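You operate a simulated robot arm through the tools that you are given. There is no shell and no other tool. Be economical: measure what you need, move in short steps, check, and stop when the job is done.

You are at the controls of a simulated two-armed robot. One attempt, no reset.

TASK
Put the short glass pipe with yellow ends on the lower shelf of the yellow rack. Put the glass cup on the upper shelf of the yellow rack away on the right half of the bench. Pick up the white filter panel that says "medium" from the top of the filter stand with one hand, pass it to the other hand and put it on the top shelf of the grey rack. Push the grille door shut. Take the short glass tee pipe with yellow ends and leave it on the top shelf of the green rack. Fetch the carton from the right half of the bench and set it in the flat green tray. Take the strainer basket from the top of the steel stand by the pump and leave it on the green-rimmed glass disc. The order is free. Set down upright: short glass pipe with yellow ends, glass cup, white filter panel, strainer basket.

It is judged by the outcome, as a careful person would: the job done as asked, and still so three seconds after it is handed in. It fails if anything else is knocked over, pushed out of place, dropped, spilled or broken.

THE ROBOT
Two 7-joint arms with two-finger parallel grippers on one trunk, on a base that drives. Base frame: it is fixed to the floor where the robot stands at the start and does not move with it; the origin is under the middle of the robot, x ahead of it, y to its left, z up. Readings come in m, degrees, newtons and seconds.
The left shoulder is at the start at [0.021, 0.174, 1.606], the right one opposite. Places, roughly: carton [-1, 2.25, 1]; flat green tray (30x24x4 cm) [-1, 2.9, 0.9]; glass cup (4x4x6 cm) [0.5, 0, 1.1]; green-rimmed glass disc (13x13x2 cm) [-8.2, 0.4, 0.8]; grille door [0.1, -1.6, 0.5]; lower shelf of the yellow rack [0.5, 0, 0.6]; right half of the bench [-1.2, 2.8, 0.8]; short glass pipe with yellow ends (20x6x7 cm) [0.5, -0.2, 1.1]; short glass tee pipe with yellow e (20x10x7 cm) [-1, 2.6, 0.9]; strainer basket (7x7x12 cm) [-5.9, -1.7, 0.8]; top shelf of the green rack [0.5, 2.3, 1.5]; top shelf of the grey rack [0.5, 1.2, 1.5]; white filter panel [0.5, -1.5, 0.5]. Payload 3.6 kg a hand.
The TCP of each hand is the grasp point between the finger pads, 0.03 m short of the fingertips. In the tool frame z runs along the fingers and y along their closing line. Largest opening 0.11 m; finger width 0.02, thickness 0.01; the body of the gripper, 0.048 by 0.112 m, starts 0.055 m behind the TCP.
Orientation is that of the tool frame in the base frame, as a unit quaternion [w, x, y, z]. With the fingers straight down and closing along the base's y, the tool's x points along the base's -x, its y along +y and its z along -z.

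THE INTERFACE
- The arms move only by the tool move_arm. It takes "left_commands", "right_commands" or both (then of equal length, played together; a hand with none holds still); each is one flat list of numbers, 7 for each row, row after row: the shift along the tool's x, y, z in cm, then the turn, a rotation vector about the tool's x, y, z in degrees, then the opening, from 0 (shut) to 1 (fully open). In form: [tx, ty, tz, rx, ry, rz, jaw, tx, ty, tz, rx, ry, rz, jaw, ...]. A call has 1 to 8 rows; each row is the pose to reach, as a shift and turn from the pose commanded when the call began, along the tool's axes at that moment. Rows are played at 5 a second. More than 0.05 m and 8.6 degrees between two rows, or a gripper value outside its range, and nothing of the call is played. A pose out of reach is approached as far as the arm can. The call stops where the force on the tool passes 40 N (or 10 N more than at its start, if that is more) or the arm is blocked; 0.2 s more then pass. Each finger travels about 0.153 m/s and halts on what it meets, pressing with about 21 N; the grip force reading is that of the motor and also rises with nothing between the fingers. The clock runs only during rows and for 0.2 s after the last one: add rows that repeat a pose to give the fingers time. It gives the time, the measured TCP pose, the force on the tool (base axes), the opening and the grip force at its end, in the units of the frame above (readings bear some noise), with the torque about the TCP (base axes, N m) and any sound that the robot's microphone picked up.
- Cameras (640 x 400 px; columns grow to the right, rows downward): "scene" is now at [0.0982, 0.0367, 1.8081]; the picture's right is [0.40, -0.92, 0.00], its down [-0.28, -0.12, -0.95] and it looks along [0.87, 0.38, -0.31] (base axes); focal length 214 px, centre (320, 200). "left" rides on the left gripper at [0.072, -0.017, -0.103] in its tool frame; the picture's right is [0.23, 0.97, 0.00], its down [-0.76, 0.18, -0.62] and it looks along [-0.61, 0.14, 0.78] (tool axes); focal length 222 px, centre (320, 200). "right" rides on the right gripper at [0.072, 0.017, -0.103] in its tool frame; the picture's right is [-0.23, 0.97, 0.00], its down [-0.76, -0.18, -0.62] and it looks along [-0.61, -0.14, 0.78] (tool axes); focal length 222 px, centre (320, 200). There is no depth. A picture from a camera that has moved, and an enlarged one, comes with that camera's place and axes in the base frame and with its lens.
- capture(camera): a new picture of that camera. The clock stands still meanwhile.
- move_column(by): slides the trunk up (or, below 0, down) by that many m; the arms and the scene camera ride with it, the base frame stays. It gives what a move gives, with no picture.
- base_move(legs): drives the robot by 1 to 6 legs, each [ahead, left, turn to the left] in m, m and degrees, along the robot's own axes; the way and the turn of a leg run together, so that a leg with both is an arc; at most 1.5 m and 180 degrees a leg. The arms and the cameras ride along, it lands a little off, and it stops where it bumps. It gives what a move gives.
- head_to(pan, tilt): turns the head with the scene camera to pan (to the left, within 86 degrees either way) and tilt (down, from -29 to 69), counted from straight ahead of the robot. It gives what a move gives.
- inspect(camera, box): a new picture of the part [left, top, right, bottom] of that camera's present view, enlarged. The clock stands still meanwhile.
- job_done(): hands the job in; it is judged then, once.

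Work in short steps. Places have to be worked out from the pictures, the camera data and where the tool is seen: move nearer, look again, correct. Check each grasp and each placing, and mend what went wrong. You have 207 turns and 190 pictures in all, those below and enlarged ones among them. Open the grippers and draw the arms clear of the work before you hand the job in, unless the task says otherwise; then end with one line.

The tools are called as name(argument=value, ...) on one line, values as JSON. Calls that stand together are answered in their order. move_arm: Moves the arms, as the interface text tells. Its arguments: {"type":"object","properties":{"left_commands":{"type":"array"},"right_commands":{"type":"array"}},"required":[]} The other tools are called the same way: move_column (by) slides the trunk up or down; base_move (legs) drives the base; head_to (pan, tilt) turns the head that bears the scene camera; capture (camera) takes a picture; inspect (camera, box) takes an enlarged picture of a part of a camera's view; job_done () hands the job in.

At the start:

```text
clock: 0.0
left_tcp_pos: [0.2138, 0.2752, 0.999]
left_tool_rot: [0.0, 0.0, 1.0, -0.001]
left_contact_force: [0.2, -0.7, -0.1]
left_wrist_torque: [0.01, 0.01, 0.07]
left_gripper_width: 0.11
left_grip_force: 0.1
right_tcp_pos: [0.2857, -0.0088, 1.8145]
right_tool_rot: [0.0, 0.001, 1.0, 0.0]
right_contact_force: [-0.2, -0.2, 0.2]
right_wrist_torque: [-0.01, 0.03, 0.0]
right_gripper_width: 0.11
right_grip_force: 0.1
trunk travel left (down, up): [-0.72, 0.043]
robot x, y, heading: [-0.0013, -0.0007, -0.4]
head pan, tilt: [23.3, 17.8]
```

scene: 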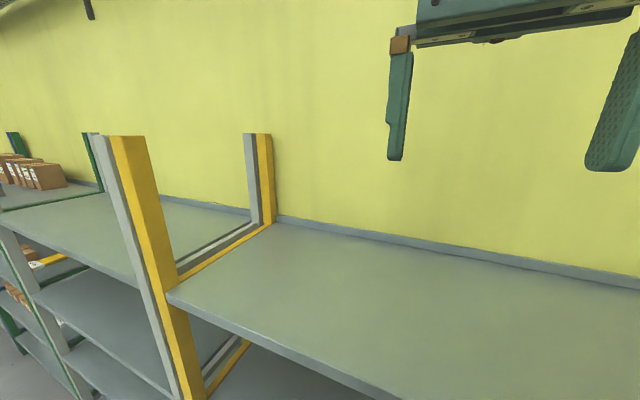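
right: 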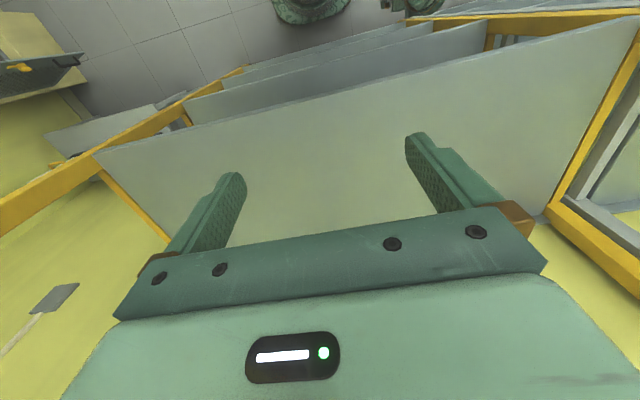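
left: 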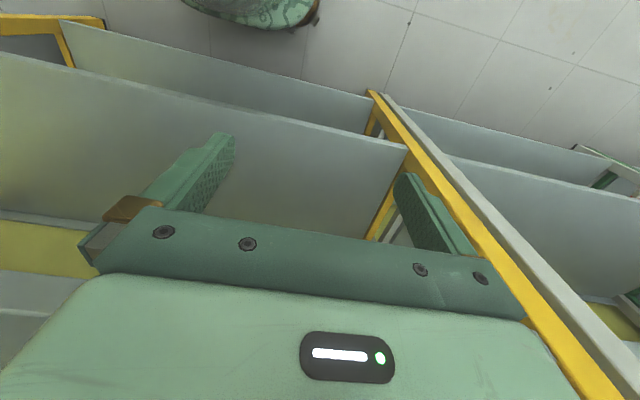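

I start by looking at the yellow rack ahead with the head camera.

head_to(pan=0, tilt=55)

capture(camera="scene")

```text
clock: 1.0
left_tcp_pos: [0.2149, 0.2753, 1.0005]
left_tool_rot: [0.0, 0.001, 1.0, 0.001]
left_contact_force: [0.3, -0.1, 0.2]
left_wrist_torque: [0.0, 0.03, -0.01]
left_gripper_width: 0.11
left_grip_force: 0.1
right_tcp_pos: [0.2847, -0.0101, 1.8142]
right_tool_rot: [0.0, 0.0, 1.0, 0.001]
right_contact_force: [-0.2, -0.3, 0.0]
right_wrist_torque: [-0.03, 0.01, -0.02]
right_gripper_width: 0.1098
right_grip_force: 0.0
trunk travel left (down, up): [-0.72, 0.043]
robot x, y, heading: [-0.0018, -0.0001, 0.1]
head pan, tilt: [0.0, 55.0]
```

```text
186 pictures are left
camera scene: at [0.0847, -0.0002, 1.7525], right [0.0, -1.0, 0.0], down [-0.82, 0.0, -0.57], along [0.57, 0.0, -0.82], focal length 214 px, centre (320, 200)
```

scene: 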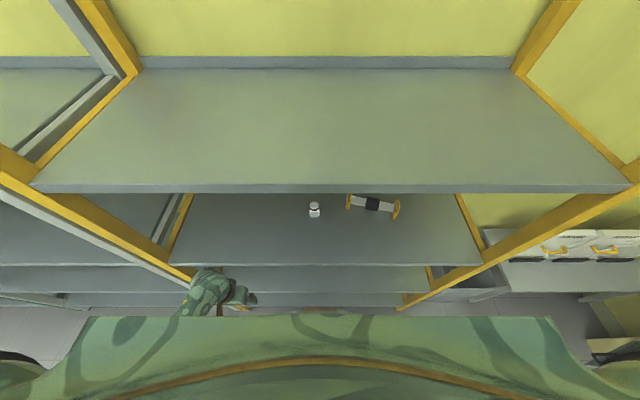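

The cup stands near [0.50, 0.02] and the pipe near [0.5, -0.2] on the shelf at about 1.04, whose front edge is near x=0.31. I back off to give the arms room and lower the trunk.

base_move(legs=[[-0.3, 0, 0]])

move_column(by=-0.35)

head_to(pan=-15, tilt=20)

capture(camera="scene")

```text
clock: 3.1
left_tcp_pos: [-0.0836, 0.274, 0.9991]
left_tool_rot: [-0.001, 0.002, 1.0, -0.001]
left_contact_force: [1.4, -1.2, 0.5]
left_wrist_torque: [-0.02, 0.03, -0.01]
left_gripper_width: 0.11
left_grip_force: 0.1
right_tcp_pos: [-0.0121, -0.0092, 1.8132]
right_tool_rot: [0.0, 0.002, 1.0, 0.0]
right_contact_force: [0.2, 0.1, -0.8]
right_wrist_torque: [-0.03, 0.0, -0.01]
right_gripper_width: 0.1099
right_grip_force: 0.1
trunk travel left (down, up): [-0.72, 0.043]
robot x, y, heading: [-0.2965, 0.0022, -0.1]
head pan, tilt: [0.0, 55.0]
```

```text
clock: 6.5
left_tcp_pos: [-0.0839, 0.2736, 0.6506]
left_tool_rot: [0.0, 0.001, 1.0, -0.001]
left_contact_force: [0.6, -0.5, 0.3]
left_wrist_torque: [0.01, 0.01, -0.03]
left_gripper_width: 0.1103
left_grip_force: 0.0
right_tcp_pos: [-0.0146, -0.0103, 1.4628]
right_tool_rot: [0.0, 0.002, 1.0, 0.001]
right_contact_force: [0.1, 0.2, -0.2]
right_wrist_torque: [0.03, 0.0, 0.02]
right_gripper_width: 0.11
right_grip_force: 0.0
trunk travel left (down, up): [-0.37, 0.393]
robot x, y, heading: [-0.2986, -0.0038, -0.0]
head pan, tilt: [0.0, 55.0]
```

```text
clock: 7.5
left_tcp_pos: [-0.0855, 0.2738, 0.6499]
left_tool_rot: [0.0, 0.001, 1.0, 0.0]
left_contact_force: [0.4, -0.3, 0.1]
left_wrist_torque: [0.02, -0.02, -0.02]
left_gripper_width: 0.1098
left_grip_force: 0.1
right_tcp_pos: [-0.014, -0.0098, 1.4645]
right_tool_rot: [-0.001, 0.002, 1.0, 0.0]
right_contact_force: [0.6, -0.4, 0.6]
right_wrist_torque: [0.01, -0.01, 0.0]
right_gripper_width: 0.1103
right_grip_force: 0.1
trunk travel left (down, up): [-0.37, 0.393]
robot x, y, heading: [-0.3017, 0.0, -0.2]
head pan, tilt: [-15.0, 20.0]
```

```text
185 pictures are left
camera scene: at [-0.1542, -0.0244, 1.453], right [-0.26, -0.97, 0.0], down [-0.33, 0.09, -0.94], along [0.91, -0.24, -0.34], focal length 214 px, centre (320, 200)
```

scene: 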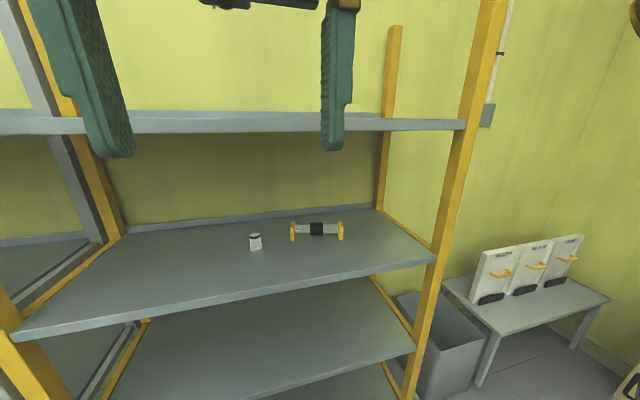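

I estimate cup at [0.50, 0.03] and pipe center at [0.525, -0.20], shelf at 1.05. I zoom in on both to see their shape.

inspect(camera="scene", box=[230, 205, 360, 265])

inspect(camera="scene", box=[440, 210, 640, 335])

```text
4.92 times, centred on (295, 235) of scene
camera zoom: at [-0.1542, -0.0244, 1.453], right [-0.26, -0.97, 0.0], down [-0.33, 0.09, -0.94], along [0.91, -0.24, -0.34], focal length 1056 px, centre (443, 28)
```

zoom: 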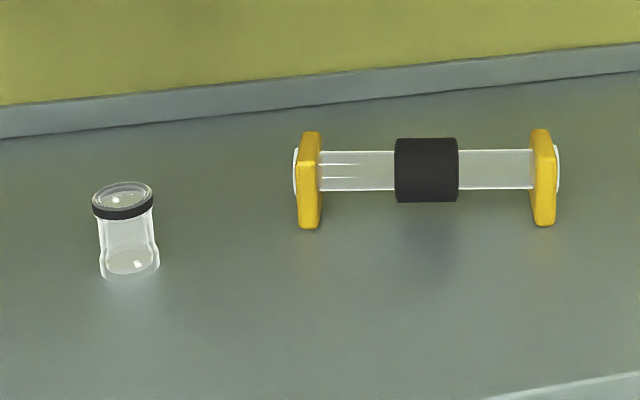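

```text
3.20 times, centred on (540, 272) of scene
camera zoom: at [-0.1542, -0.0244, 1.453], right [-0.26, -0.97, 0.0], down [-0.33, 0.09, -0.94], along [0.91, -0.24, -0.34], focal length 686 px, centre (-384, -32)
```

zoom: 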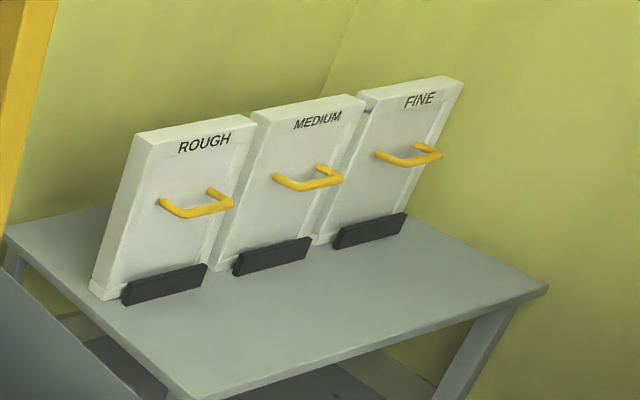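

The pipe rests on tall yellow end blocks with a black sleeve mid-way; I'll grip the sleeve from steeply above with the closing line across the pipe. I turn the right hand and bring it lower and to the right.

move_arm(right_commands=[0, -2.4, 2, 0, 0, -8, 1, 0, -4.8, 4, 0, 0, -16, 1, 0, -7.2, 6, 0, 0, -24, 1, 0, -9.6, 8, 0, 0, -32, 1, 0, -12, 10, 0, 0, -40, 1, 0, -14.4, 12, 0, 0, -48, 1, 0, -16.8, 14, 0, 0, -56, 1, 0, -19, 16, 0, 0, -64, 1])

move_arm(right_commands=[0, 0, 0, 0, 0, -7, 1, 0, 0, 0, 0, 0, -13, 1])

move_arm(right_commands=[0, 3, 0, 6.2, 0, 0, 1, 0, 6, 0, 12.5, 0, 0, 1, 0, 9, 0, 19, 0, 0, 1, 0, 12, 0, 25, 0, 0, 1])

capture(camera="right")

```text
clock: 9.3
left_tcp_pos: [-0.0864, 0.2731, 0.6507]
left_tool_rot: [0.001, 0.001, 1.0, 0.001]
left_contact_force: [-0.3, 0.4, -0.5]
left_wrist_torque: [-0.01, 0.0, 0.02]
left_gripper_width: 0.1102
left_grip_force: 0.1
right_tcp_pos: [-0.1123, -0.1628, 1.305]
right_tool_rot: [0.004, -0.461, 0.887, 0.032]
right_contact_force: [-0.8, -0.3, -0.9]
right_wrist_torque: [0.04, -0.03, -0.03]
right_gripper_width: 0.11
right_grip_force: 0.0
right hand out of reach, approached as far as the arm can: row 4, 5, 6, 7, 8
trunk travel left (down, up): [-0.37, 0.393]
robot x, y, heading: [-0.3025, 0.0012, -0.2]
head pan, tilt: [-15.0, 20.0]
```

```text
clock: 9.9
left_tcp_pos: [-0.0843, 0.2764, 0.6487]
left_tool_rot: [0.0, 0.001, 1.0, -0.001]
left_contact_force: [1.1, 0.8, -0.7]
left_wrist_torque: [-0.03, 0.0, -0.03]
left_gripper_width: 0.1102
left_grip_force: 0.0
right_tcp_pos: [-0.1356, -0.1418, 1.3197]
right_tool_rot: [0.001, -0.541, 0.84, 0.047]
right_contact_force: [0.7, 0.6, 0.2]
right_wrist_torque: [-0.07, 0.03, 0.01]
right_gripper_width: 0.1098
right_grip_force: 0.2
right hand out of reach, approached as far as the arm can: row 1, 2
trunk travel left (down, up): [-0.37, 0.393]
robot x, y, heading: [-0.3013, -0.003, -0.1]
head pan, tilt: [-15.0, 20.0]
```

```text
clock: 10.5
left_tcp_pos: [-0.0841, 0.2738, 0.65]
left_tool_rot: [0.001, 0.001, 1.0, 0.001]
left_contact_force: [-0.1, 0.2, -0.5]
left_wrist_torque: [0.01, 0.0, 0.02]
left_gripper_width: 0.1102
left_grip_force: 0.1
right_tcp_pos: [-0.1827, -0.1294, 1.3266]
right_tool_rot: [0.05, -0.521, 0.852, -0.032]
right_contact_force: [55.0, -35.9, 11.4]
right_wrist_torque: [2.56, 1.6, -1.17]
right_gripper_width: 0.0914
right_grip_force: 0.1
trunk travel left (down, up): [-0.37, 0.393]
robot x, y, heading: [-0.298, 0.0019, -0.2]
head pan, tilt: [-15.0, 20.0]
stopped in row 2 (right hand): the force on the tool passed its limit at 217 N (the readings are from after the stop); the commanded pose is now the measured one
```

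```text
182 pictures are left
camera right: at [-0.2422, -0.1872, 1.4234], right [-0.76, 0.65, -0.09], down [0.43, 0.6, 0.68], along [0.49, 0.47, -0.73], focal length 222 px, centre (320, 200)
```

right: 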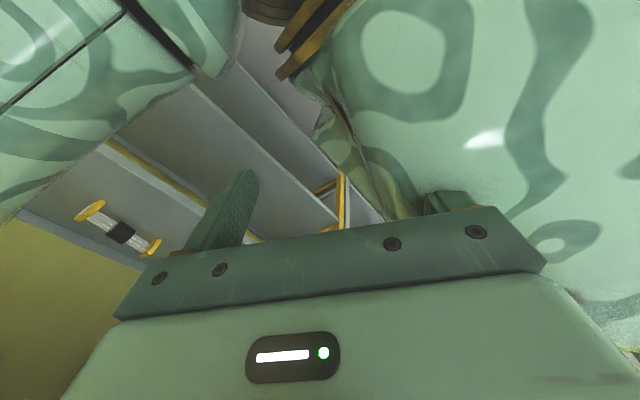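

My tilt moved the hand backward into the robot's own body (tool y points back). I move it forward and to the right, away from the trunk.

move_arm(right_commands=[-1.2, -4.1, 0.5, 0, 0, 0, 1, -2.3, -8.1, 1, 0, 0, 0, 1, -3.5, -12.2, 1.5, 0, 0, 0, 1, -4.6, -16.3, 2, 0, 0, 0, 1, -5.8, -20.4, 2.5, 0, 0, 0, 1, -6.9, -24.4, 3, 0, 0, 0, 1])

capture(camera="scene")

```text
clock: 11.9
left_tcp_pos: [-0.0845, 0.2745, 0.6495]
left_tool_rot: [0.0, 0.0, 1.0, 0.0]
left_contact_force: [1.5, -0.1, 1.0]
left_wrist_torque: [-0.03, 0.01, -0.01]
left_gripper_width: 0.1101
left_grip_force: 0.0
right_tcp_pos: [-0.1309, -0.1466, 1.312]
right_tool_rot: [0.051, -0.524, 0.85, -0.031]
right_contact_force: [-0.6, 0.3, 0.4]
right_wrist_torque: [-0.02, 0.01, -0.03]
right_gripper_width: 0.1101
right_grip_force: 0.1
right hand out of reach, approached as far as the arm can: row 2, 3, 4, 5, 6
trunk travel left (down, up): [-0.37, 0.393]
robot x, y, heading: [-0.2999, 0.0046, 0.0]
head pan, tilt: [-15.0, 20.0]
```

```text
181 pictures are left
camera scene: at [-0.1543, -0.0244, 1.4531], right [-0.26, -0.97, 0.0], down [-0.33, 0.09, -0.94], along [0.91, -0.24, -0.34], focal length 214 px, centre (320, 200)
```

scene: 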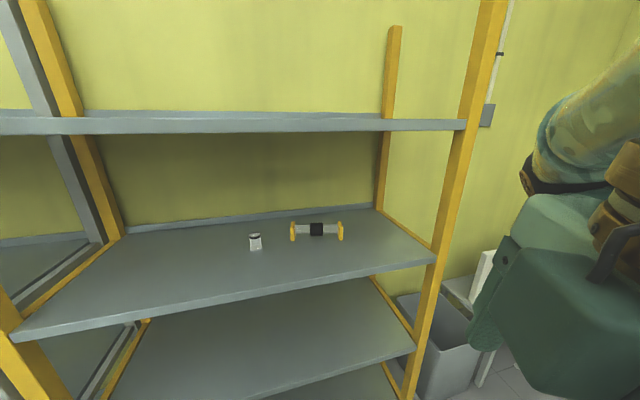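

Out of reach with the hand vertical at this height; I tilt the hand forward (wrist goes back/down) and see how far forward it reaches.

move_arm(right_commands=[0, 0, 0, 8, 0, 0, 1, 0, 0, 0, 16, 0, 0, 1, 0, -2, 0, 24, 0, 0, 1, 0, -5, 0, 32, 0, 0, 1, 0, -8, 0, 40, 0, 0, 1, 0, -12, 0, 40, 0, 0, 1, 0, -16, 0, 40, 0, 0, 1, 0, -20, 0, 40, 0, 0, 1])

```text
clock: 12.8
left_tcp_pos: [-0.0844, 0.2751, 0.6494]
left_tool_rot: [0.0, 0.001, 1.0, 0.0]
left_contact_force: [0.5, 0.6, 0.9]
left_wrist_torque: [-0.02, 0.03, -0.01]
left_gripper_width: 0.1097
left_grip_force: 0.0
right_tcp_pos: [-0.1046, -0.162, 1.3204]
right_tool_rot: [0.184, -0.432, 0.87, -0.151]
right_contact_force: [-0.5, 0.2, -1.1]
right_wrist_torque: [0.01, -0.01, -0.02]
right_gripper_width: 0.1099
right_grip_force: 0.0
right hand out of reach, approached as far as the arm can: row 3, 4
trunk travel left (down, up): [-0.37, 0.393]
robot x, y, heading: [-0.3006, 0.0013, -0.2]
head pan, tilt: [-15.0, 20.0]
stopped in row 4 (right hand): the arm was blocked; the commanded pose is now the measured one
```

The arm seems awkwardly folded. I look at its configuration with the head camera.

head_to(pan=-50, tilt=25)

capture(camera="scene")

```text
clock: 13.8
left_tcp_pos: [-0.0848, 0.2751, 0.6502]
left_tool_rot: [0.0, 0.001, 1.0, 0.0]
left_contact_force: [0.7, 0.2, 0.3]
left_wrist_torque: [-0.04, 0.02, -0.01]
left_gripper_width: 0.1102
left_grip_force: 0.1
right_tcp_pos: [-0.1072, -0.1642, 1.3197]
right_tool_rot: [0.188, -0.436, 0.866, -0.155]
right_contact_force: [0.2, 0.4, 0.2]
right_wrist_torque: [-0.02, -0.01, -0.02]
right_gripper_width: 0.1099
right_grip_force: 0.0
trunk travel left (down, up): [-0.37, 0.393]
robot x, y, heading: [-0.3015, 0.0008, -0.0]
head pan, tilt: [-50.0, 25.0]
```

```text
180 pictures are left
camera scene: at [-0.1637, -0.0393, 1.4337], right [-0.43, -0.9, 0.0], down [-0.48, 0.23, -0.85], along [0.76, -0.37, -0.53], focal length 214 px, centre (320, 200)
```

scene: 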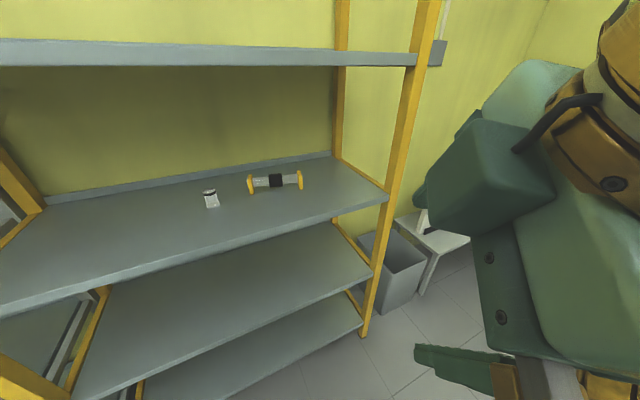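

I undo the yaw and tilt and bring the hand lower and outward, to a more natural configuration.

move_arm(right_commands=[0.8, -0.5, 2.9, -2.3, 2.8, 6.5, 1, 1.6, -1, 5.8, -4.6, 5.6, 13, 1, 2.4, -1.5, 8.7, -6.9, 8.4, 19.5, 1, 3.2, -2, 11.6, -9.3, 11.3, 26.1, 1, 4.1, -2.5, 14.5, -11.6, 14.1, 32.7, 1, 4.9, -3, 17.4, -13.9, 16.9, 39.2, 1, 5.7, -3.5, 20.3, -16.2, 19.7, 45.7, 1, 6.5, -4, 23.3, -18.6, 22.6, 52.3, 1])

capture(camera="scene")

```text
clock: 15.6
left_tcp_pos: [-0.0855, 0.274, 0.6492]
left_tool_rot: [0.0, 0.001, 1.0, 0.0]
left_contact_force: [-0.4, 0.2, 0.5]
left_wrist_torque: [0.0, -0.02, 0.04]
left_gripper_width: 0.1101
left_grip_force: 0.0
right_tcp_pos: [-0.0084, -0.2683, 1.1172]
right_tool_rot: [-0.002, 0.001, 1.0, -0.006]
right_contact_force: [0.4, 0.1, -0.1]
right_wrist_torque: [0.02, -0.01, 0.02]
right_gripper_width: 0.1101
right_grip_force: 0.1
right hand out of reach, approached as far as the arm can: row 2, 3, 4, 5, 6, 7
trunk travel left (down, up): [-0.37, 0.393]
robot x, y, heading: [-0.3003, -0.0019, -0.0]
head pan, tilt: [-50.0, 25.0]
```

```text
179 pictures are left
camera scene: at [-0.185, -0.0719, 1.4449], right [-0.77, -0.64, 0.0], down [-0.27, 0.32, -0.91], along [0.58, -0.69, -0.42], focal length 214 px, centre (320, 200)
```

scene: 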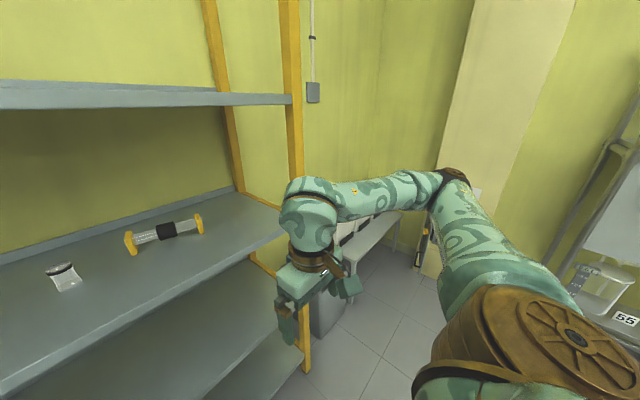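

Natural configuration now. I test the forward reach: tilt 30° forward while moving ahead (still in front of the rack).

move_arm(right_commands=[-3, 0.8, 0, 0, -7.5, 0, 1, -6, 1.6, 0, 0, -15, 0, 1, -9, 2.5, 0, 0, -22.5, 0, 1, -12, 3.4, 0, 0, -30, 0, 1, -15, 4.2, 0, 0, -30, 0, 1, -18, 5, 0, 0, -30, 0, 1])

```text
clock: 17.0
left_tcp_pos: [-0.0837, 0.275, 0.6507]
left_tool_rot: [0.0, 0.001, 1.0, 0.0]
left_contact_force: [-0.1, 0.3, 0.2]
left_wrist_torque: [-0.01, 0.01, -0.01]
left_gripper_width: 0.1098
left_grip_force: 0.1
right_tcp_pos: [0.1723, -0.2142, 1.1162]
right_tool_rot: [0.256, -0.002, 0.967, -0.005]
right_contact_force: [1.5, 0.1, 0.0]
right_wrist_torque: [-0.03, 0.0, 0.03]
right_gripper_width: 0.11
right_grip_force: 0.0
trunk travel left (down, up): [-0.37, 0.393]
robot x, y, heading: [-0.301, -0.0005, -0.3]
head pan, tilt: [-50.0, 25.0]
```

Reach at 60° pitch is fine. Now I roll the hand about -79° so the closing line lies across the pipe.

move_arm(right_commands=[0, 0, 0, 0.51, 0.46, -7.88, 1, 0, 0, 0, 1.02, 0.92, -15.8, 1, 0, 0, 0, 1.53, 1.38, -23.6, 1, 0, 0, 0, 2.04, 1.84, -31.5, 1, 0, 0, 0, 2.55, 2.3, -39.4, 1])

move_arm(right_commands=[0, 0, 0, 0.51, 0.46, -7.88, 1, 0, 0, 0, 1.02, 0.92, -15.8, 1, 0, 0, 0, 1.53, 1.38, -23.6, 1, 0, 0, 0, 2.04, 1.84, -31.5, 1, 0, 0, 0, 2.55, 2.3, -39.4, 1])

capture(camera="scene")

capture(camera="right")

```text
clock: 18.2
left_tcp_pos: [-0.0838, 0.2741, 0.649]
left_tool_rot: [-0.001, 0.001, 1.0, 0.0]
left_contact_force: [0.2, 0.2, 0.1]
left_wrist_torque: [-0.01, -0.01, -0.01]
left_gripper_width: 0.1099
left_grip_force: 0.0
right_tcp_pos: [0.172, -0.2159, 1.1166]
right_tool_rot: [0.221, -0.323, 0.914, -0.112]
right_contact_force: [-0.3, -0.3, 0.6]
right_wrist_torque: [-0.01, 0.0, -0.02]
right_gripper_width: 0.1099
right_grip_force: 0.1
trunk travel left (down, up): [-0.37, 0.393]
robot x, y, heading: [-0.3021, 0.0011, -0.1]
head pan, tilt: [-50.0, 25.0]
```

```text
clock: 19.4
left_tcp_pos: [-0.0837, 0.2752, 0.6492]
left_tool_rot: [0.0, 0.001, 1.0, 0.0]
left_contact_force: [0.5, -0.3, 0.3]
left_wrist_torque: [0.0, 0.02, 0.0]
left_gripper_width: 0.11
left_grip_force: 0.0
right_tcp_pos: [0.1552, -0.1908, 1.0954]
right_tool_rot: [0.161, -0.602, 0.753, -0.209]
right_contact_force: [0.3, 0.2, 0.1]
right_wrist_torque: [0.01, 0.0, -0.03]
right_gripper_width: 0.1098
right_grip_force: 0.1
right hand out of reach, approached as far as the arm can: row 4, 5
trunk travel left (down, up): [-0.37, 0.393]
robot x, y, heading: [-0.3026, 0.0012, 0.1]
head pan, tilt: [-50.0, 25.0]
```

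```text
178 pictures are left
camera scene: at [-0.1851, -0.0702, 1.445], right [-0.77, -0.64, 0.0], down [-0.27, 0.32, -0.91], along [0.58, -0.7, -0.42], focal length 214 px, centre (320, 200)
```

scene: 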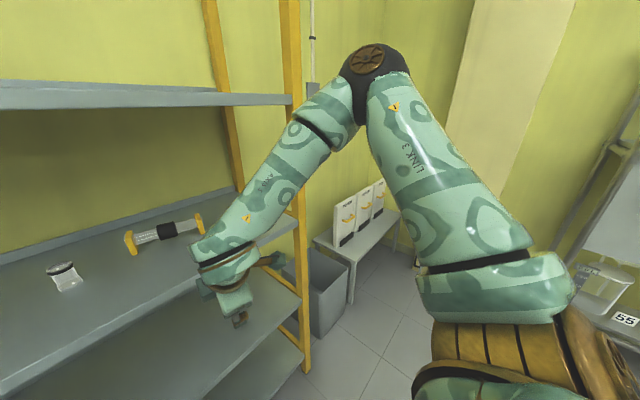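

```text
177 pictures are left
camera right: at [0.0735, -0.2461, 1.1773], right [-0.77, 0.4, -0.5], down [0.01, 0.78, 0.62], along [0.64, 0.47, -0.61], focal length 222 px, centre (320, 200)
```

right: 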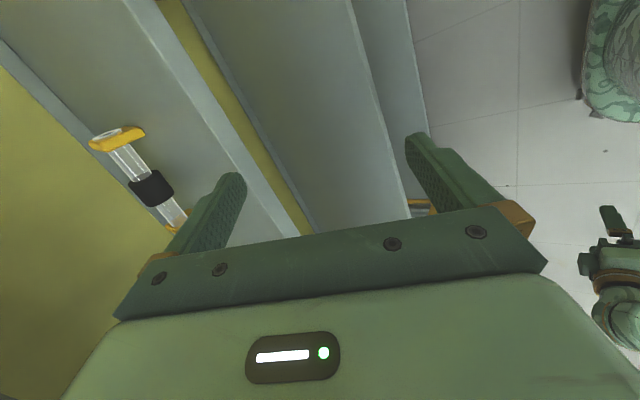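

The roll runs into a joint limit this way; I roll the opposite direction (180° about the tool axis), raising a little for room.

move_arm(right_commands=[0, 0, 0, 0, 0, 8.4, 1, 0, 0, 0, 0, 0, 16.8, 1, 0, 0, 0, 0, 0, 25.2, 1, 0, 0, 0, 0, 0, 33.6, 1, 0, 0, 0, 0, 0, 42, 1, 0, 0, 0, 0, 0, 50.4, 1, 0, 0, 0, 0, 0, 58.8, 1, 0, 0, 0, 0, 0, 67, 1])

move_arm(right_commands=[0, 0, 0, 0, 0, 8.4, 1, 0, 0, 0, 0, 0, 16.8, 1, 0, 0, 0, 0, 0, 25.2, 1, 0, 0, 0, 0, 0, 33.6, 1, 0, 0, 0, 0, 0, 42, 1, 0, 0, 0, 0, 0, 50.4, 1, 0, 0, 0, 0, 0, 58.8, 1, 0, 0, 0, 0, 0, 67, 1])

move_arm(right_commands=[0, 0, 0, 0, 0, 7.6, 1, 0, 0, 0, 0, 0, 15.3, 1, 0, 0, 0, 0, 0, 23, 1, 0, 0, 0, 0, 0, 30.6, 1, 0, 0, 0, 0, 0, 38, 1, 0, 0, 0, 0, 0, 46, 1])

capture(camera="scene")

capture(camera="right")

```text
clock: 21.2
left_tcp_pos: [-0.0846, 0.2748, 0.6498]
left_tool_rot: [0.0, 0.001, 1.0, 0.001]
left_contact_force: [-0.3, -0.1, -0.3]
left_wrist_torque: [0.0, -0.02, -0.03]
left_gripper_width: 0.11
left_grip_force: 0.1
right_tcp_pos: [0.1551, -0.1919, 1.0966]
right_tool_rot: [0.246, -0.086, 0.962, -0.083]
right_contact_force: [0.1, 0.2, 1.1]
right_wrist_torque: [-0.02, 0.02, -0.01]
right_gripper_width: 0.1101
right_grip_force: 0.0
trunk travel left (down, up): [-0.37, 0.393]
robot x, y, heading: [-0.2977, 0.0016, -0.3]
head pan, tilt: [-50.0, 25.0]
```

```text
clock: 23.0
left_tcp_pos: [-0.0848, 0.2756, 0.6506]
left_tool_rot: [0.0, 0.001, 1.0, 0.0]
left_contact_force: [0.5, 0.3, -0.2]
left_wrist_torque: [0.03, -0.02, -0.02]
left_gripper_width: 0.1103
left_grip_force: 0.1
right_tcp_pos: [0.1537, -0.1906, 1.0957]
right_tool_rot: [0.253, 0.458, 0.85, 0.067]
right_contact_force: [-1.1, 0.3, -0.5]
right_wrist_torque: [0.01, 0.01, 0.0]
right_gripper_width: 0.1104
right_grip_force: 0.1
trunk travel left (down, up): [-0.37, 0.393]
robot x, y, heading: [-0.2991, 0.0014, 0.0]
head pan, tilt: [-50.0, 25.0]
```

```text
clock: 24.4
left_tcp_pos: [-0.0849, 0.2737, 0.6496]
left_tool_rot: [0.0, 0.001, 1.0, -0.001]
left_contact_force: [0.4, 0.3, -0.5]
left_wrist_torque: [-0.02, -0.03, -0.03]
left_gripper_width: 0.1099
left_grip_force: 0.0
right_tcp_pos: [0.1542, -0.1915, 1.0957]
right_tool_rot: [0.207, 0.754, 0.603, 0.159]
right_contact_force: [-0.1, -0.7, -0.3]
right_wrist_torque: [0.0, -0.03, -0.01]
right_gripper_width: 0.11
right_grip_force: 0.0
trunk travel left (down, up): [-0.37, 0.393]
robot x, y, heading: [-0.3005, 0.0006, 0.1]
head pan, tilt: [-50.0, 25.0]
```

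```text
176 pictures are left
camera scene: at [-0.185, -0.0712, 1.445], right [-0.77, -0.64, 0.0], down [-0.27, 0.32, -0.91], along [0.58, -0.7, -0.42], focal length 214 px, centre (320, 200)
```

scene: 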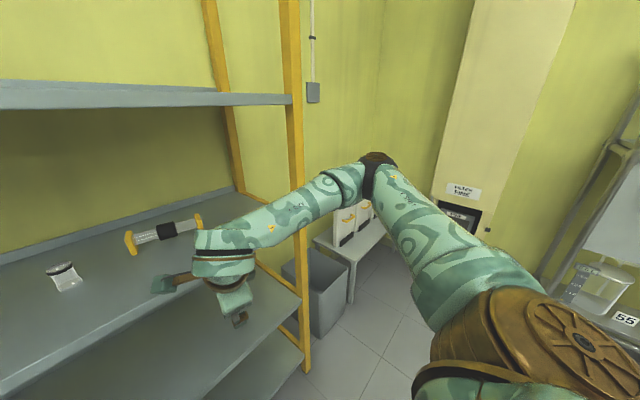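

```text
175 pictures are left
camera right: at [0.1343, -0.1117, 1.1936], right [0.77, -0.41, 0.49], down [-0.62, -0.63, 0.46], along [0.13, -0.66, -0.74], focal length 222 px, centre (320, 200)
```

right: 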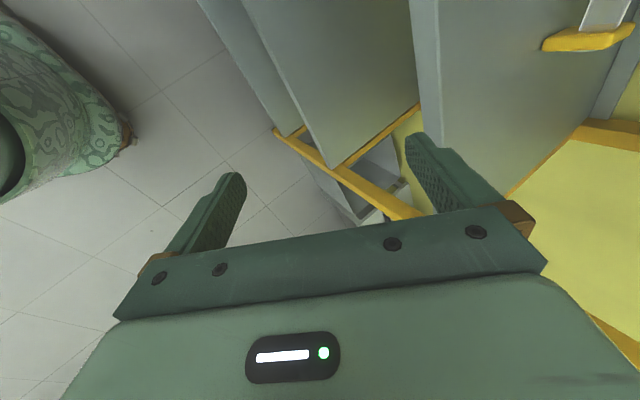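

Orientation is exactly right now. I raise to the approach height and drive 0.3 m ahead so the hand hovers behind/above the pipe.

move_arm(right_commands=[0.45, 2.8, -3.5, 0, 0, 0, 1, 0.9, 5.6, -7, 0, 0, 0, 1])

base_move(legs=[[0.3, 0, 0]])

head_to(pan=-25, tilt=35)

capture(camera="scene")

capture(camera="right")

```text
clock: 25.0
left_tcp_pos: [-0.0848, 0.2752, 0.6489]
left_tool_rot: [0.0, 0.002, 1.0, 0.0]
left_contact_force: [-0.1, 0.4, -0.1]
left_wrist_torque: [0.01, -0.01, -0.07]
left_gripper_width: 0.1101
left_grip_force: 0.1
right_tcp_pos: [0.1685, -0.183, 1.1857]
right_tool_rot: [0.207, 0.754, 0.603, 0.158]
right_contact_force: [-0.1, 0.6, 0.7]
right_wrist_torque: [-0.01, 0.0, -0.01]
right_gripper_width: 0.11
right_grip_force: 0.0
trunk travel left (down, up): [-0.37, 0.393]
robot x, y, heading: [-0.2999, -0.0004, -0.1]
head pan, tilt: [-50.0, 25.0]
```

```text
clock: 27.1
left_tcp_pos: [0.2165, 0.2742, 0.6499]
left_tool_rot: [-0.001, 0.0, 1.0, 0.0]
left_contact_force: [1.0, 0.8, -0.2]
left_wrist_torque: [0.02, -0.02, -0.01]
left_gripper_width: 0.1101
left_grip_force: 0.2
right_tcp_pos: [0.471, -0.1829, 1.185]
right_tool_rot: [0.207, 0.753, 0.605, 0.158]
right_contact_force: [0.0, -0.1, 0.4]
right_wrist_torque: [-0.02, 0.02, 0.0]
right_gripper_width: 0.1098
right_grip_force: 0.2
trunk travel left (down, up): [-0.37, 0.393]
robot x, y, heading: [0.003, 0.004, -0.2]
head pan, tilt: [-50.0, 25.0]
```

```text
clock: 28.0
left_tcp_pos: [0.2156, 0.2738, 0.6498]
left_tool_rot: [0.001, 0.001, 1.0, 0.0]
left_contact_force: [-0.3, 0.5, 0.7]
left_wrist_torque: [-0.02, 0.0, -0.02]
left_gripper_width: 0.11
left_grip_force: 0.0
right_tcp_pos: [0.4713, -0.1832, 1.1845]
right_tool_rot: [0.207, 0.753, 0.604, 0.159]
right_contact_force: [0.3, -0.2, 1.3]
right_wrist_torque: [0.0, 0.03, 0.01]
right_gripper_width: 0.1102
right_grip_force: 0.0
trunk travel left (down, up): [-0.37, 0.393]
robot x, y, heading: [-0.0012, -0.0008, 0.1]
head pan, tilt: [-25.0, 35.0]
```

```text
174 pictures are left
camera scene: at [0.1368, -0.038, 1.4292], right [-0.42, -0.91, 0.0], down [-0.52, 0.24, -0.82], along [0.74, -0.35, -0.57], focal length 214 px, centre (320, 200)
```

scene: 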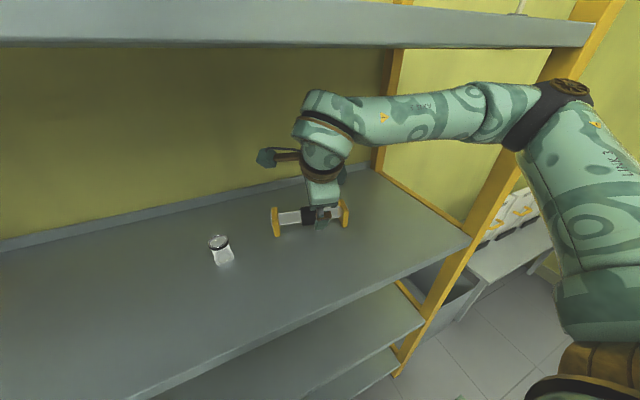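

```text
173 pictures are left
camera right: at [0.4504, -0.104, 1.2827], right [0.77, -0.4, 0.49], down [-0.62, -0.64, 0.46], along [0.13, -0.66, -0.74], focal length 222 px, centre (320, 200)
```

right: 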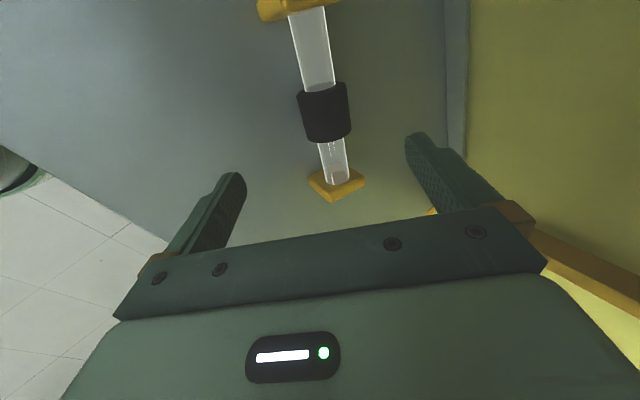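

Refined pipe center: about [0.534, -0.194, 1.085]. I steepen to 75°, narrow the jaw to ~6 cm and go to a pre-grasp point 8 cm above along the tool axis, then check.

move_arm(right_commands=[0.17, 1.5, 1.4, 7.5, 0, 0, 0.6, 0.34, 2.9, 2.75, 15, 0, 0, 0.6, 0.34, 2.4, 4.7, 15, 0, 0, 0.6])

capture(camera="right")

inspect(camera="scene", box=[240, 160, 400, 260])

```text
clock: 28.8
left_tcp_pos: [0.2156, 0.274, 0.6492]
left_tool_rot: [0.0, 0.0, 1.0, -0.001]
left_contact_force: [-0.4, -0.2, 0.6]
left_wrist_torque: [-0.02, 0.0, 0.01]
left_gripper_width: 0.1103
left_grip_force: 0.1
right_tcp_pos: [0.5144, -0.1913, 1.1561]
right_tool_rot: [0.106, 0.773, 0.62, 0.079]
right_contact_force: [0.3, -0.1, -0.4]
right_wrist_torque: [-0.03, -0.03, -0.02]
right_gripper_width: 0.0661
right_grip_force: 0.1
trunk travel left (down, up): [-0.37, 0.393]
robot x, y, heading: [0.0023, -0.0014, -0.2]
head pan, tilt: [-25.0, 35.0]
```

```text
172 pictures are left
camera right: at [0.5203, -0.1165, 1.2601], right [0.87, -0.43, 0.26], down [-0.49, -0.66, 0.56], along [-0.07, -0.61, -0.79], focal length 222 px, centre (320, 200)
```

right: 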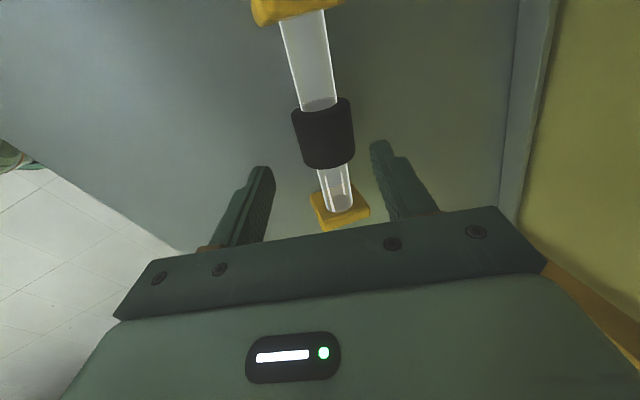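

```text
4.00 times, centred on (320, 210) of scene
camera zoom: at [0.1369, -0.0383, 1.4292], right [-0.42, -0.91, 0.0], down [-0.52, 0.24, -0.82], along [0.74, -0.35, -0.57], focal length 858 px, centre (320, 160)
```

zoom: 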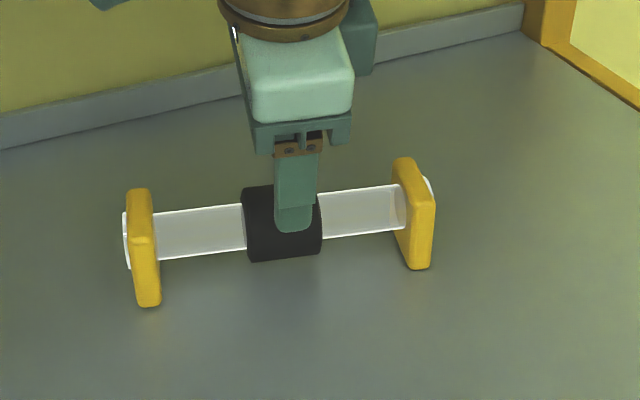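

The sleeve sits midway between the fingers (center ≈ [0.536,-0.193]). I descend 6 cm and close.

move_arm(right_commands=[0.2, 0.3, 3, 0, 0, 0, 0.6, 0.2, 0.3, 6, 0, 0, 0, 0.6, 0.2, 0.3, 6, 0, 0, 0, 0.3, 0.2, 0.3, 6, 0, 0, 0, 0.3, 0.2, 0.3, 6, 0, 0, 0, 0.3])

inspect(camera="scene", box=[240, 160, 400, 260])

```text
clock: 30.0
left_tcp_pos: [0.2144, 0.2739, 0.6497]
left_tool_rot: [0.0, 0.0, 1.0, 0.0]
left_contact_force: [0.0, -0.1, -0.5]
left_wrist_torque: [0.0, -0.02, -0.02]
left_gripper_width: 0.11
left_grip_force: 0.1
right_tcp_pos: [0.533, -0.1928, 1.0986]
right_tool_rot: [0.107, 0.773, 0.62, 0.08]
right_contact_force: [1.0, -1.3, 4.8]
right_wrist_torque: [0.06, -0.08, -0.18]
right_gripper_width: 0.0485
right_grip_force: 20.9
trunk travel left (down, up): [-0.37, 0.393]
robot x, y, heading: [0.0021, 0.0005, -0.0]
head pan, tilt: [-25.0, 35.0]
```

```text
4.00 times, centred on (320, 210) of scene
camera zoom: at [0.1365, -0.038, 1.4293], right [-0.42, -0.91, 0.0], down [-0.52, 0.24, -0.82], along [0.74, -0.35, -0.57], focal length 858 px, centre (320, 160)
```

zoom: 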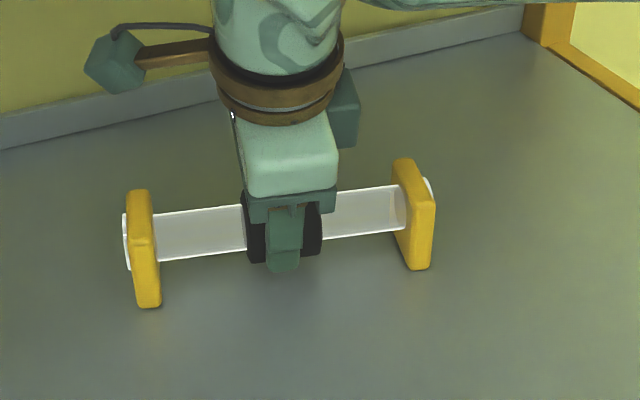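

Firm grip at 4.85 cm. I lift 6 cm, check, and back out of the rack.

move_arm(right_commands=[0, 0.8, -2.9, 0, 0, 0, 0.3, 0, 1.5, -5.8, 0, 0, 0, 0.3])

base_move(legs=[[-0.4, 0, 0]])

move_column(by=-0.36)

capture(camera="scene")

```text
clock: 30.6
left_tcp_pos: [0.216, 0.2742, 0.6497]
left_tool_rot: [0.0, 0.0, 1.0, 0.0]
left_contact_force: [0.1, 0.1, -0.5]
left_wrist_torque: [0.0, 0.02, 0.04]
left_gripper_width: 0.1101
left_grip_force: 0.1
right_tcp_pos: [0.532, -0.1915, 1.1593]
right_tool_rot: [0.106, 0.773, 0.62, 0.079]
right_contact_force: [-0.8, 0.1, -2.1]
right_wrist_torque: [-0.01, -0.01, -0.02]
right_gripper_width: 0.0483
right_grip_force: 20.8
trunk travel left (down, up): [-0.37, 0.393]
robot x, y, heading: [0.0017, -0.0032, 0.0]
head pan, tilt: [-25.0, 35.0]
```

```text
clock: 33.1
left_tcp_pos: [-0.1851, 0.2746, 0.6505]
left_tool_rot: [0.0, 0.001, 1.0, 0.0]
left_contact_force: [-0.5, -0.2, -0.2]
left_wrist_torque: [0.01, -0.03, -0.02]
left_gripper_width: 0.1101
left_grip_force: 0.0
right_tcp_pos: [0.1303, -0.192, 1.1594]
right_tool_rot: [0.107, 0.774, 0.619, 0.08]
right_contact_force: [0.3, 0.1, -2.2]
right_wrist_torque: [0.01, 0.02, -0.02]
right_gripper_width: 0.0481
right_grip_force: 21.6
trunk travel left (down, up): [-0.37, 0.393]
robot x, y, heading: [-0.4008, 0.0004, -0.2]
head pan, tilt: [-25.0, 35.0]
```

```text
clock: 36.6
left_tcp_pos: [-0.185, 0.274, 0.2895]
left_tool_rot: [0.0, 0.001, 1.0, 0.0]
left_contact_force: [0.7, 0.3, -0.6]
left_wrist_torque: [0.0, -0.02, 0.0]
left_gripper_width: 0.1098
left_grip_force: 0.0
right_tcp_pos: [0.1301, -0.1917, 0.7992]
right_tool_rot: [0.107, 0.774, 0.619, 0.079]
right_contact_force: [0.1, 0.0, -2.0]
right_wrist_torque: [0.02, 0.02, 0.01]
right_gripper_width: 0.0481
right_grip_force: 21.0
trunk travel left (down, up): [-0.01, 0.753]
robot x, y, heading: [-0.4, 0.0014, -0.3]
head pan, tilt: [-25.0, 35.0]
```

```text
169 pictures are left
camera scene: at [-0.0751, -0.0382, 1.0514], right [-0.43, -0.91, 0.0], down [-0.52, 0.24, -0.82], along [0.74, -0.35, -0.57], focal length 214 px, centre (320, 200)
```

scene: 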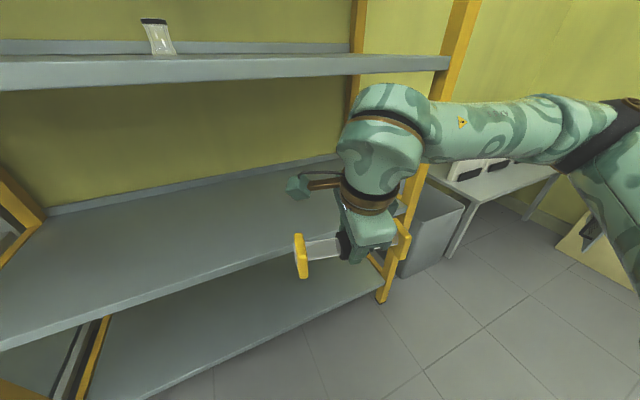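

Holding well. The lower shelf appears at about z≈0.645. I lower the hand to TCP 0.735 (pipe bottom ≈0.685, wrist below the shelf above) and drive in 0.29 m.

move_arm(right_commands=[0, -0.9, 3.2, 0, 0, 0, 0.3, 0, -1.7, 6.3, 0, 0, 0, 0.3])

base_move(legs=[[0.15, 0, 0]])

capture(camera="scene")

```text
clock: 37.2
left_tcp_pos: [-0.1854, 0.2748, 0.2887]
left_tool_rot: [0.0, 0.002, 1.0, 0.0]
left_contact_force: [0.0, 0.2, 0.2]
left_wrist_torque: [0.03, -0.02, -0.01]
left_gripper_width: 0.1102
left_grip_force: 0.0
right_tcp_pos: [0.1287, -0.1928, 0.7328]
right_tool_rot: [0.107, 0.775, 0.618, 0.078]
right_contact_force: [0.2, -0.4, -2.6]
right_wrist_torque: [-0.03, 0.03, 0.0]
right_gripper_width: 0.048
right_grip_force: 20.8
trunk travel left (down, up): [-0.01, 0.753]
robot x, y, heading: [-0.4044, 0.0028, -0.4]
head pan, tilt: [-25.0, 35.0]
```

```text
clock: 38.5
left_tcp_pos: [-0.0346, 0.2747, 0.2896]
left_tool_rot: [-0.001, 0.0, 1.0, 0.0]
left_contact_force: [-0.4, -0.5, -1.2]
left_wrist_torque: [-0.04, -0.01, 0.0]
left_gripper_width: 0.1098
left_grip_force: 0.1
right_tcp_pos: [0.28, -0.1924, 0.7327]
right_tool_rot: [0.107, 0.774, 0.618, 0.078]
right_contact_force: [-0.3, 0.5, -2.6]
right_wrist_torque: [0.01, 0.01, -0.01]
right_gripper_width: 0.0478
right_grip_force: 20.9
trunk travel left (down, up): [-0.01, 0.753]
robot x, y, heading: [-0.249, 0.0009, -0.2]
head pan, tilt: [-25.0, 35.0]
```

```text
168 pictures are left
camera scene: at [0.0759, -0.0385, 1.0511], right [-0.42, -0.91, 0.0], down [-0.52, 0.24, -0.82], along [0.74, -0.35, -0.57], focal length 214 px, centre (320, 200)
```

scene: 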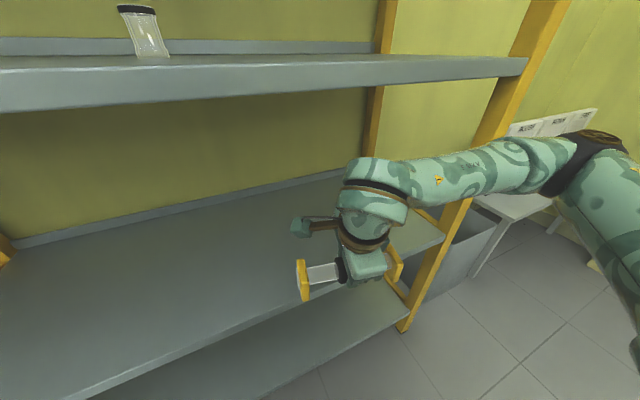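

Clear so far; shelf edge lies below the pipe. I drive on 0.15 m.

base_move(legs=[[0.15, 0, 0]])

capture(camera="scene")

capture(camera="right")

```text
clock: 39.9
left_tcp_pos: [0.1162, 0.2746, 0.2895]
left_tool_rot: [-0.001, 0.002, 1.0, 0.0]
left_contact_force: [0.3, 0.1, 0.0]
left_wrist_torque: [0.03, -0.03, 0.01]
left_gripper_width: 0.1102
left_grip_force: 0.2
right_tcp_pos: [0.4305, -0.1929, 0.7333]
right_tool_rot: [0.107, 0.774, 0.619, 0.078]
right_contact_force: [-0.2, 0.1, -2.8]
right_wrist_torque: [0.03, -0.01, -0.01]
right_gripper_width: 0.0478
right_grip_force: 21.3
trunk travel left (down, up): [-0.01, 0.753]
robot x, y, heading: [-0.0961, 0.0012, -0.1]
head pan, tilt: [-25.0, 35.0]
```

```text
167 pictures are left
camera scene: at [0.2266, -0.0385, 1.0511], right [-0.42, -0.91, 0.0], down [-0.52, 0.24, -0.82], along [0.74, -0.35, -0.57], focal length 214 px, centre (320, 200)
```

scene: 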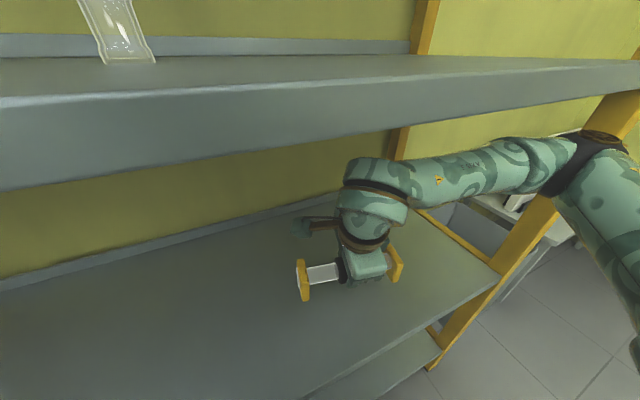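

```text
166 pictures are left
camera right: at [0.4367, -0.1187, 0.8373], right [0.87, -0.43, 0.26], down [-0.49, -0.66, 0.56], along [-0.07, -0.61, -0.79], focal length 222 px, centre (320, 200)
```

right: 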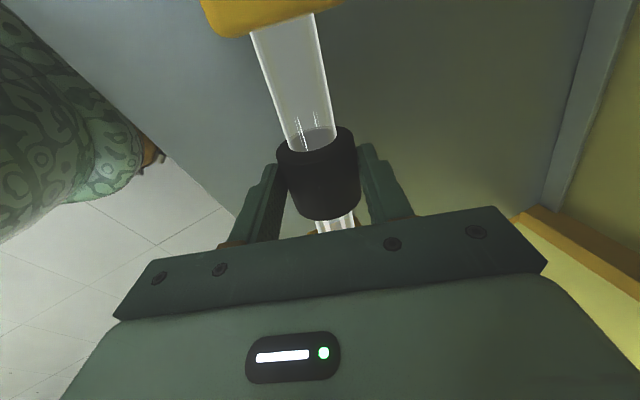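

Pipe is over the shelf. I descend 3.4 cm (to just above expected contact).

move_arm(right_commands=[0, -0.4, 1.6, 0, 0, 0, 0.3, 0, -0.9, 3.2, 0, 0, 0, 0.3, 0, -0.9, 3.4, 0, 0, 0, 0.3])

inspect(camera="scene", box=[270, 220, 430, 320])

```text
clock: 40.7
left_tcp_pos: [0.1161, 0.2738, 0.2895]
left_tool_rot: [-0.001, 0.0, 1.0, 0.0]
left_contact_force: [-0.4, -0.1, -0.4]
left_wrist_torque: [0.03, -0.02, 0.03]
left_gripper_width: 0.1099
left_grip_force: 0.1
right_tcp_pos: [0.4299, -0.1923, 0.6984]
right_tool_rot: [0.107, 0.774, 0.619, 0.078]
right_contact_force: [-0.4, 0.3, -2.6]
right_wrist_torque: [-0.02, 0.0, 0.02]
right_gripper_width: 0.0481
right_grip_force: 21.6
trunk travel left (down, up): [-0.01, 0.753]
robot x, y, heading: [-0.0991, 0.0006, 0.1]
head pan, tilt: [-25.0, 35.0]
```

```text
4.00 times, centred on (350, 270) of scene
camera zoom: at [0.2264, -0.0385, 1.0513], right [-0.42, -0.91, 0.0], down [-0.52, 0.24, -0.82], along [0.74, -0.35, -0.57], focal length 858 px, centre (200, -80)
```

zoom: 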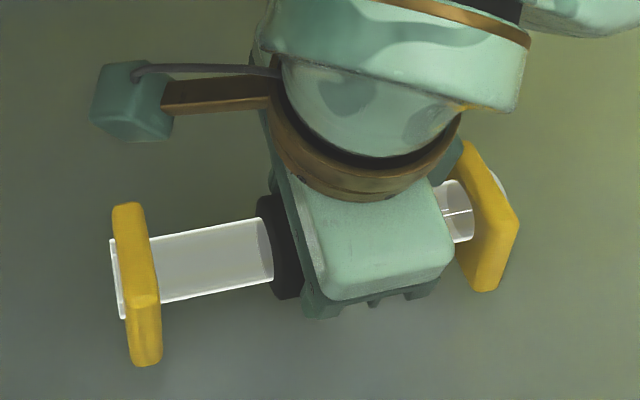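

Not yet touching (force unchanged). I step down 8 mm.

move_arm(right_commands=[0, -0.1, 0.4, 0, 0, 0, 0.3, 0, -0.2, 0.8, 0, 0, 0, 0.3])

```text
clock: 41.3
left_tcp_pos: [0.1166, 0.2754, 0.2889]
left_tool_rot: [-0.001, 0.001, 1.0, 0.0]
left_contact_force: [0.1, 0.0, 0.4]
left_wrist_torque: [-0.04, -0.02, 0.05]
left_gripper_width: 0.1099
left_grip_force: 0.1
right_tcp_pos: [0.4303, -0.1925, 0.6898]
right_tool_rot: [0.105, 0.774, 0.619, 0.078]
right_contact_force: [0.3, -0.3, -2.3]
right_wrist_torque: [-0.02, 0.02, -0.01]
right_gripper_width: 0.048
right_grip_force: 21.0
trunk travel left (down, up): [-0.01, 0.753]
robot x, y, heading: [-0.0969, 0.0024, -0.0]
head pan, tilt: [-25.0, 35.0]
```

Still no contact; another small step down.

move_arm(right_commands=[0, -0.1, 0.4, 0, 0, 0, 0.3, 0, -0.2, 0.7, 0, 0, 0, 0.3])

```text
clock: 41.9
left_tcp_pos: [0.1154, 0.2737, 0.2897]
left_tool_rot: [-0.001, 0.001, 1.0, 0.0]
left_contact_force: [0.0, 0.2, -0.6]
left_wrist_torque: [-0.02, 0.02, -0.02]
left_gripper_width: 0.11
left_grip_force: 0.0
right_tcp_pos: [0.4308, -0.1932, 0.6833]
right_tool_rot: [0.107, 0.774, 0.619, 0.078]
right_contact_force: [0.4, 0.3, -1.7]
right_wrist_torque: [0.02, 0.04, 0.03]
right_gripper_width: 0.0479
right_grip_force: 20.9
trunk travel left (down, up): [-0.01, 0.753]
robot x, y, heading: [-0.1028, -0.0047, -0.1]
head pan, tilt: [-25.0, 35.0]
```

Step down further in 3 mm rows; the force limit protects.

move_arm(right_commands=[0, -0.1, 0.3, 0, 0, 0, 0.3, 0, -0.15, 0.6, 0, 0, 0, 0.3])

inspect(camera="scene", box=[270, 220, 430, 320])

```text
clock: 42.5
left_tcp_pos: [0.1153, 0.274, 0.2901]
left_tool_rot: [0.001, 0.001, 1.0, 0.0]
left_contact_force: [-0.2, 0.5, 0.8]
left_wrist_torque: [0.0, 0.0, -0.01]
left_gripper_width: 0.11
left_grip_force: 0.1
right_tcp_pos: [0.4309, -0.1939, 0.6789]
right_tool_rot: [0.108, 0.774, 0.619, 0.082]
right_contact_force: [-1.3, -5.2, 19.1]
right_wrist_torque: [-0.09, 0.23, 0.45]
right_gripper_width: 0.0483
right_grip_force: 20.9
trunk travel left (down, up): [-0.01, 0.753]
robot x, y, heading: [-0.0989, -0.003, -0.3]
head pan, tilt: [-25.0, 35.0]
```

```text
4.00 times, centred on (350, 270) of scene
camera zoom: at [0.2246, -0.0384, 1.0522], right [-0.42, -0.91, 0.0], down [-0.52, 0.24, -0.82], along [0.74, -0.35, -0.57], focal length 858 px, centre (200, -80)
```

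zoom: 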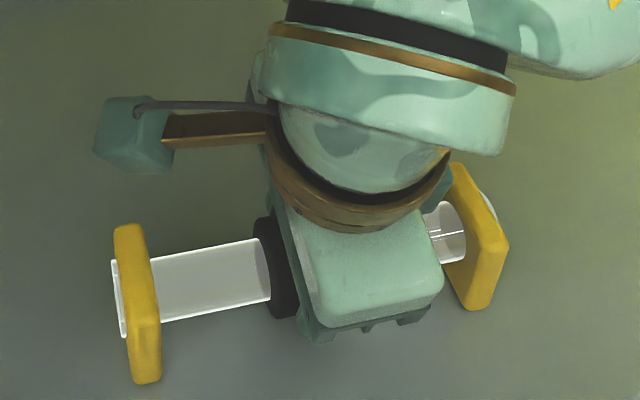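

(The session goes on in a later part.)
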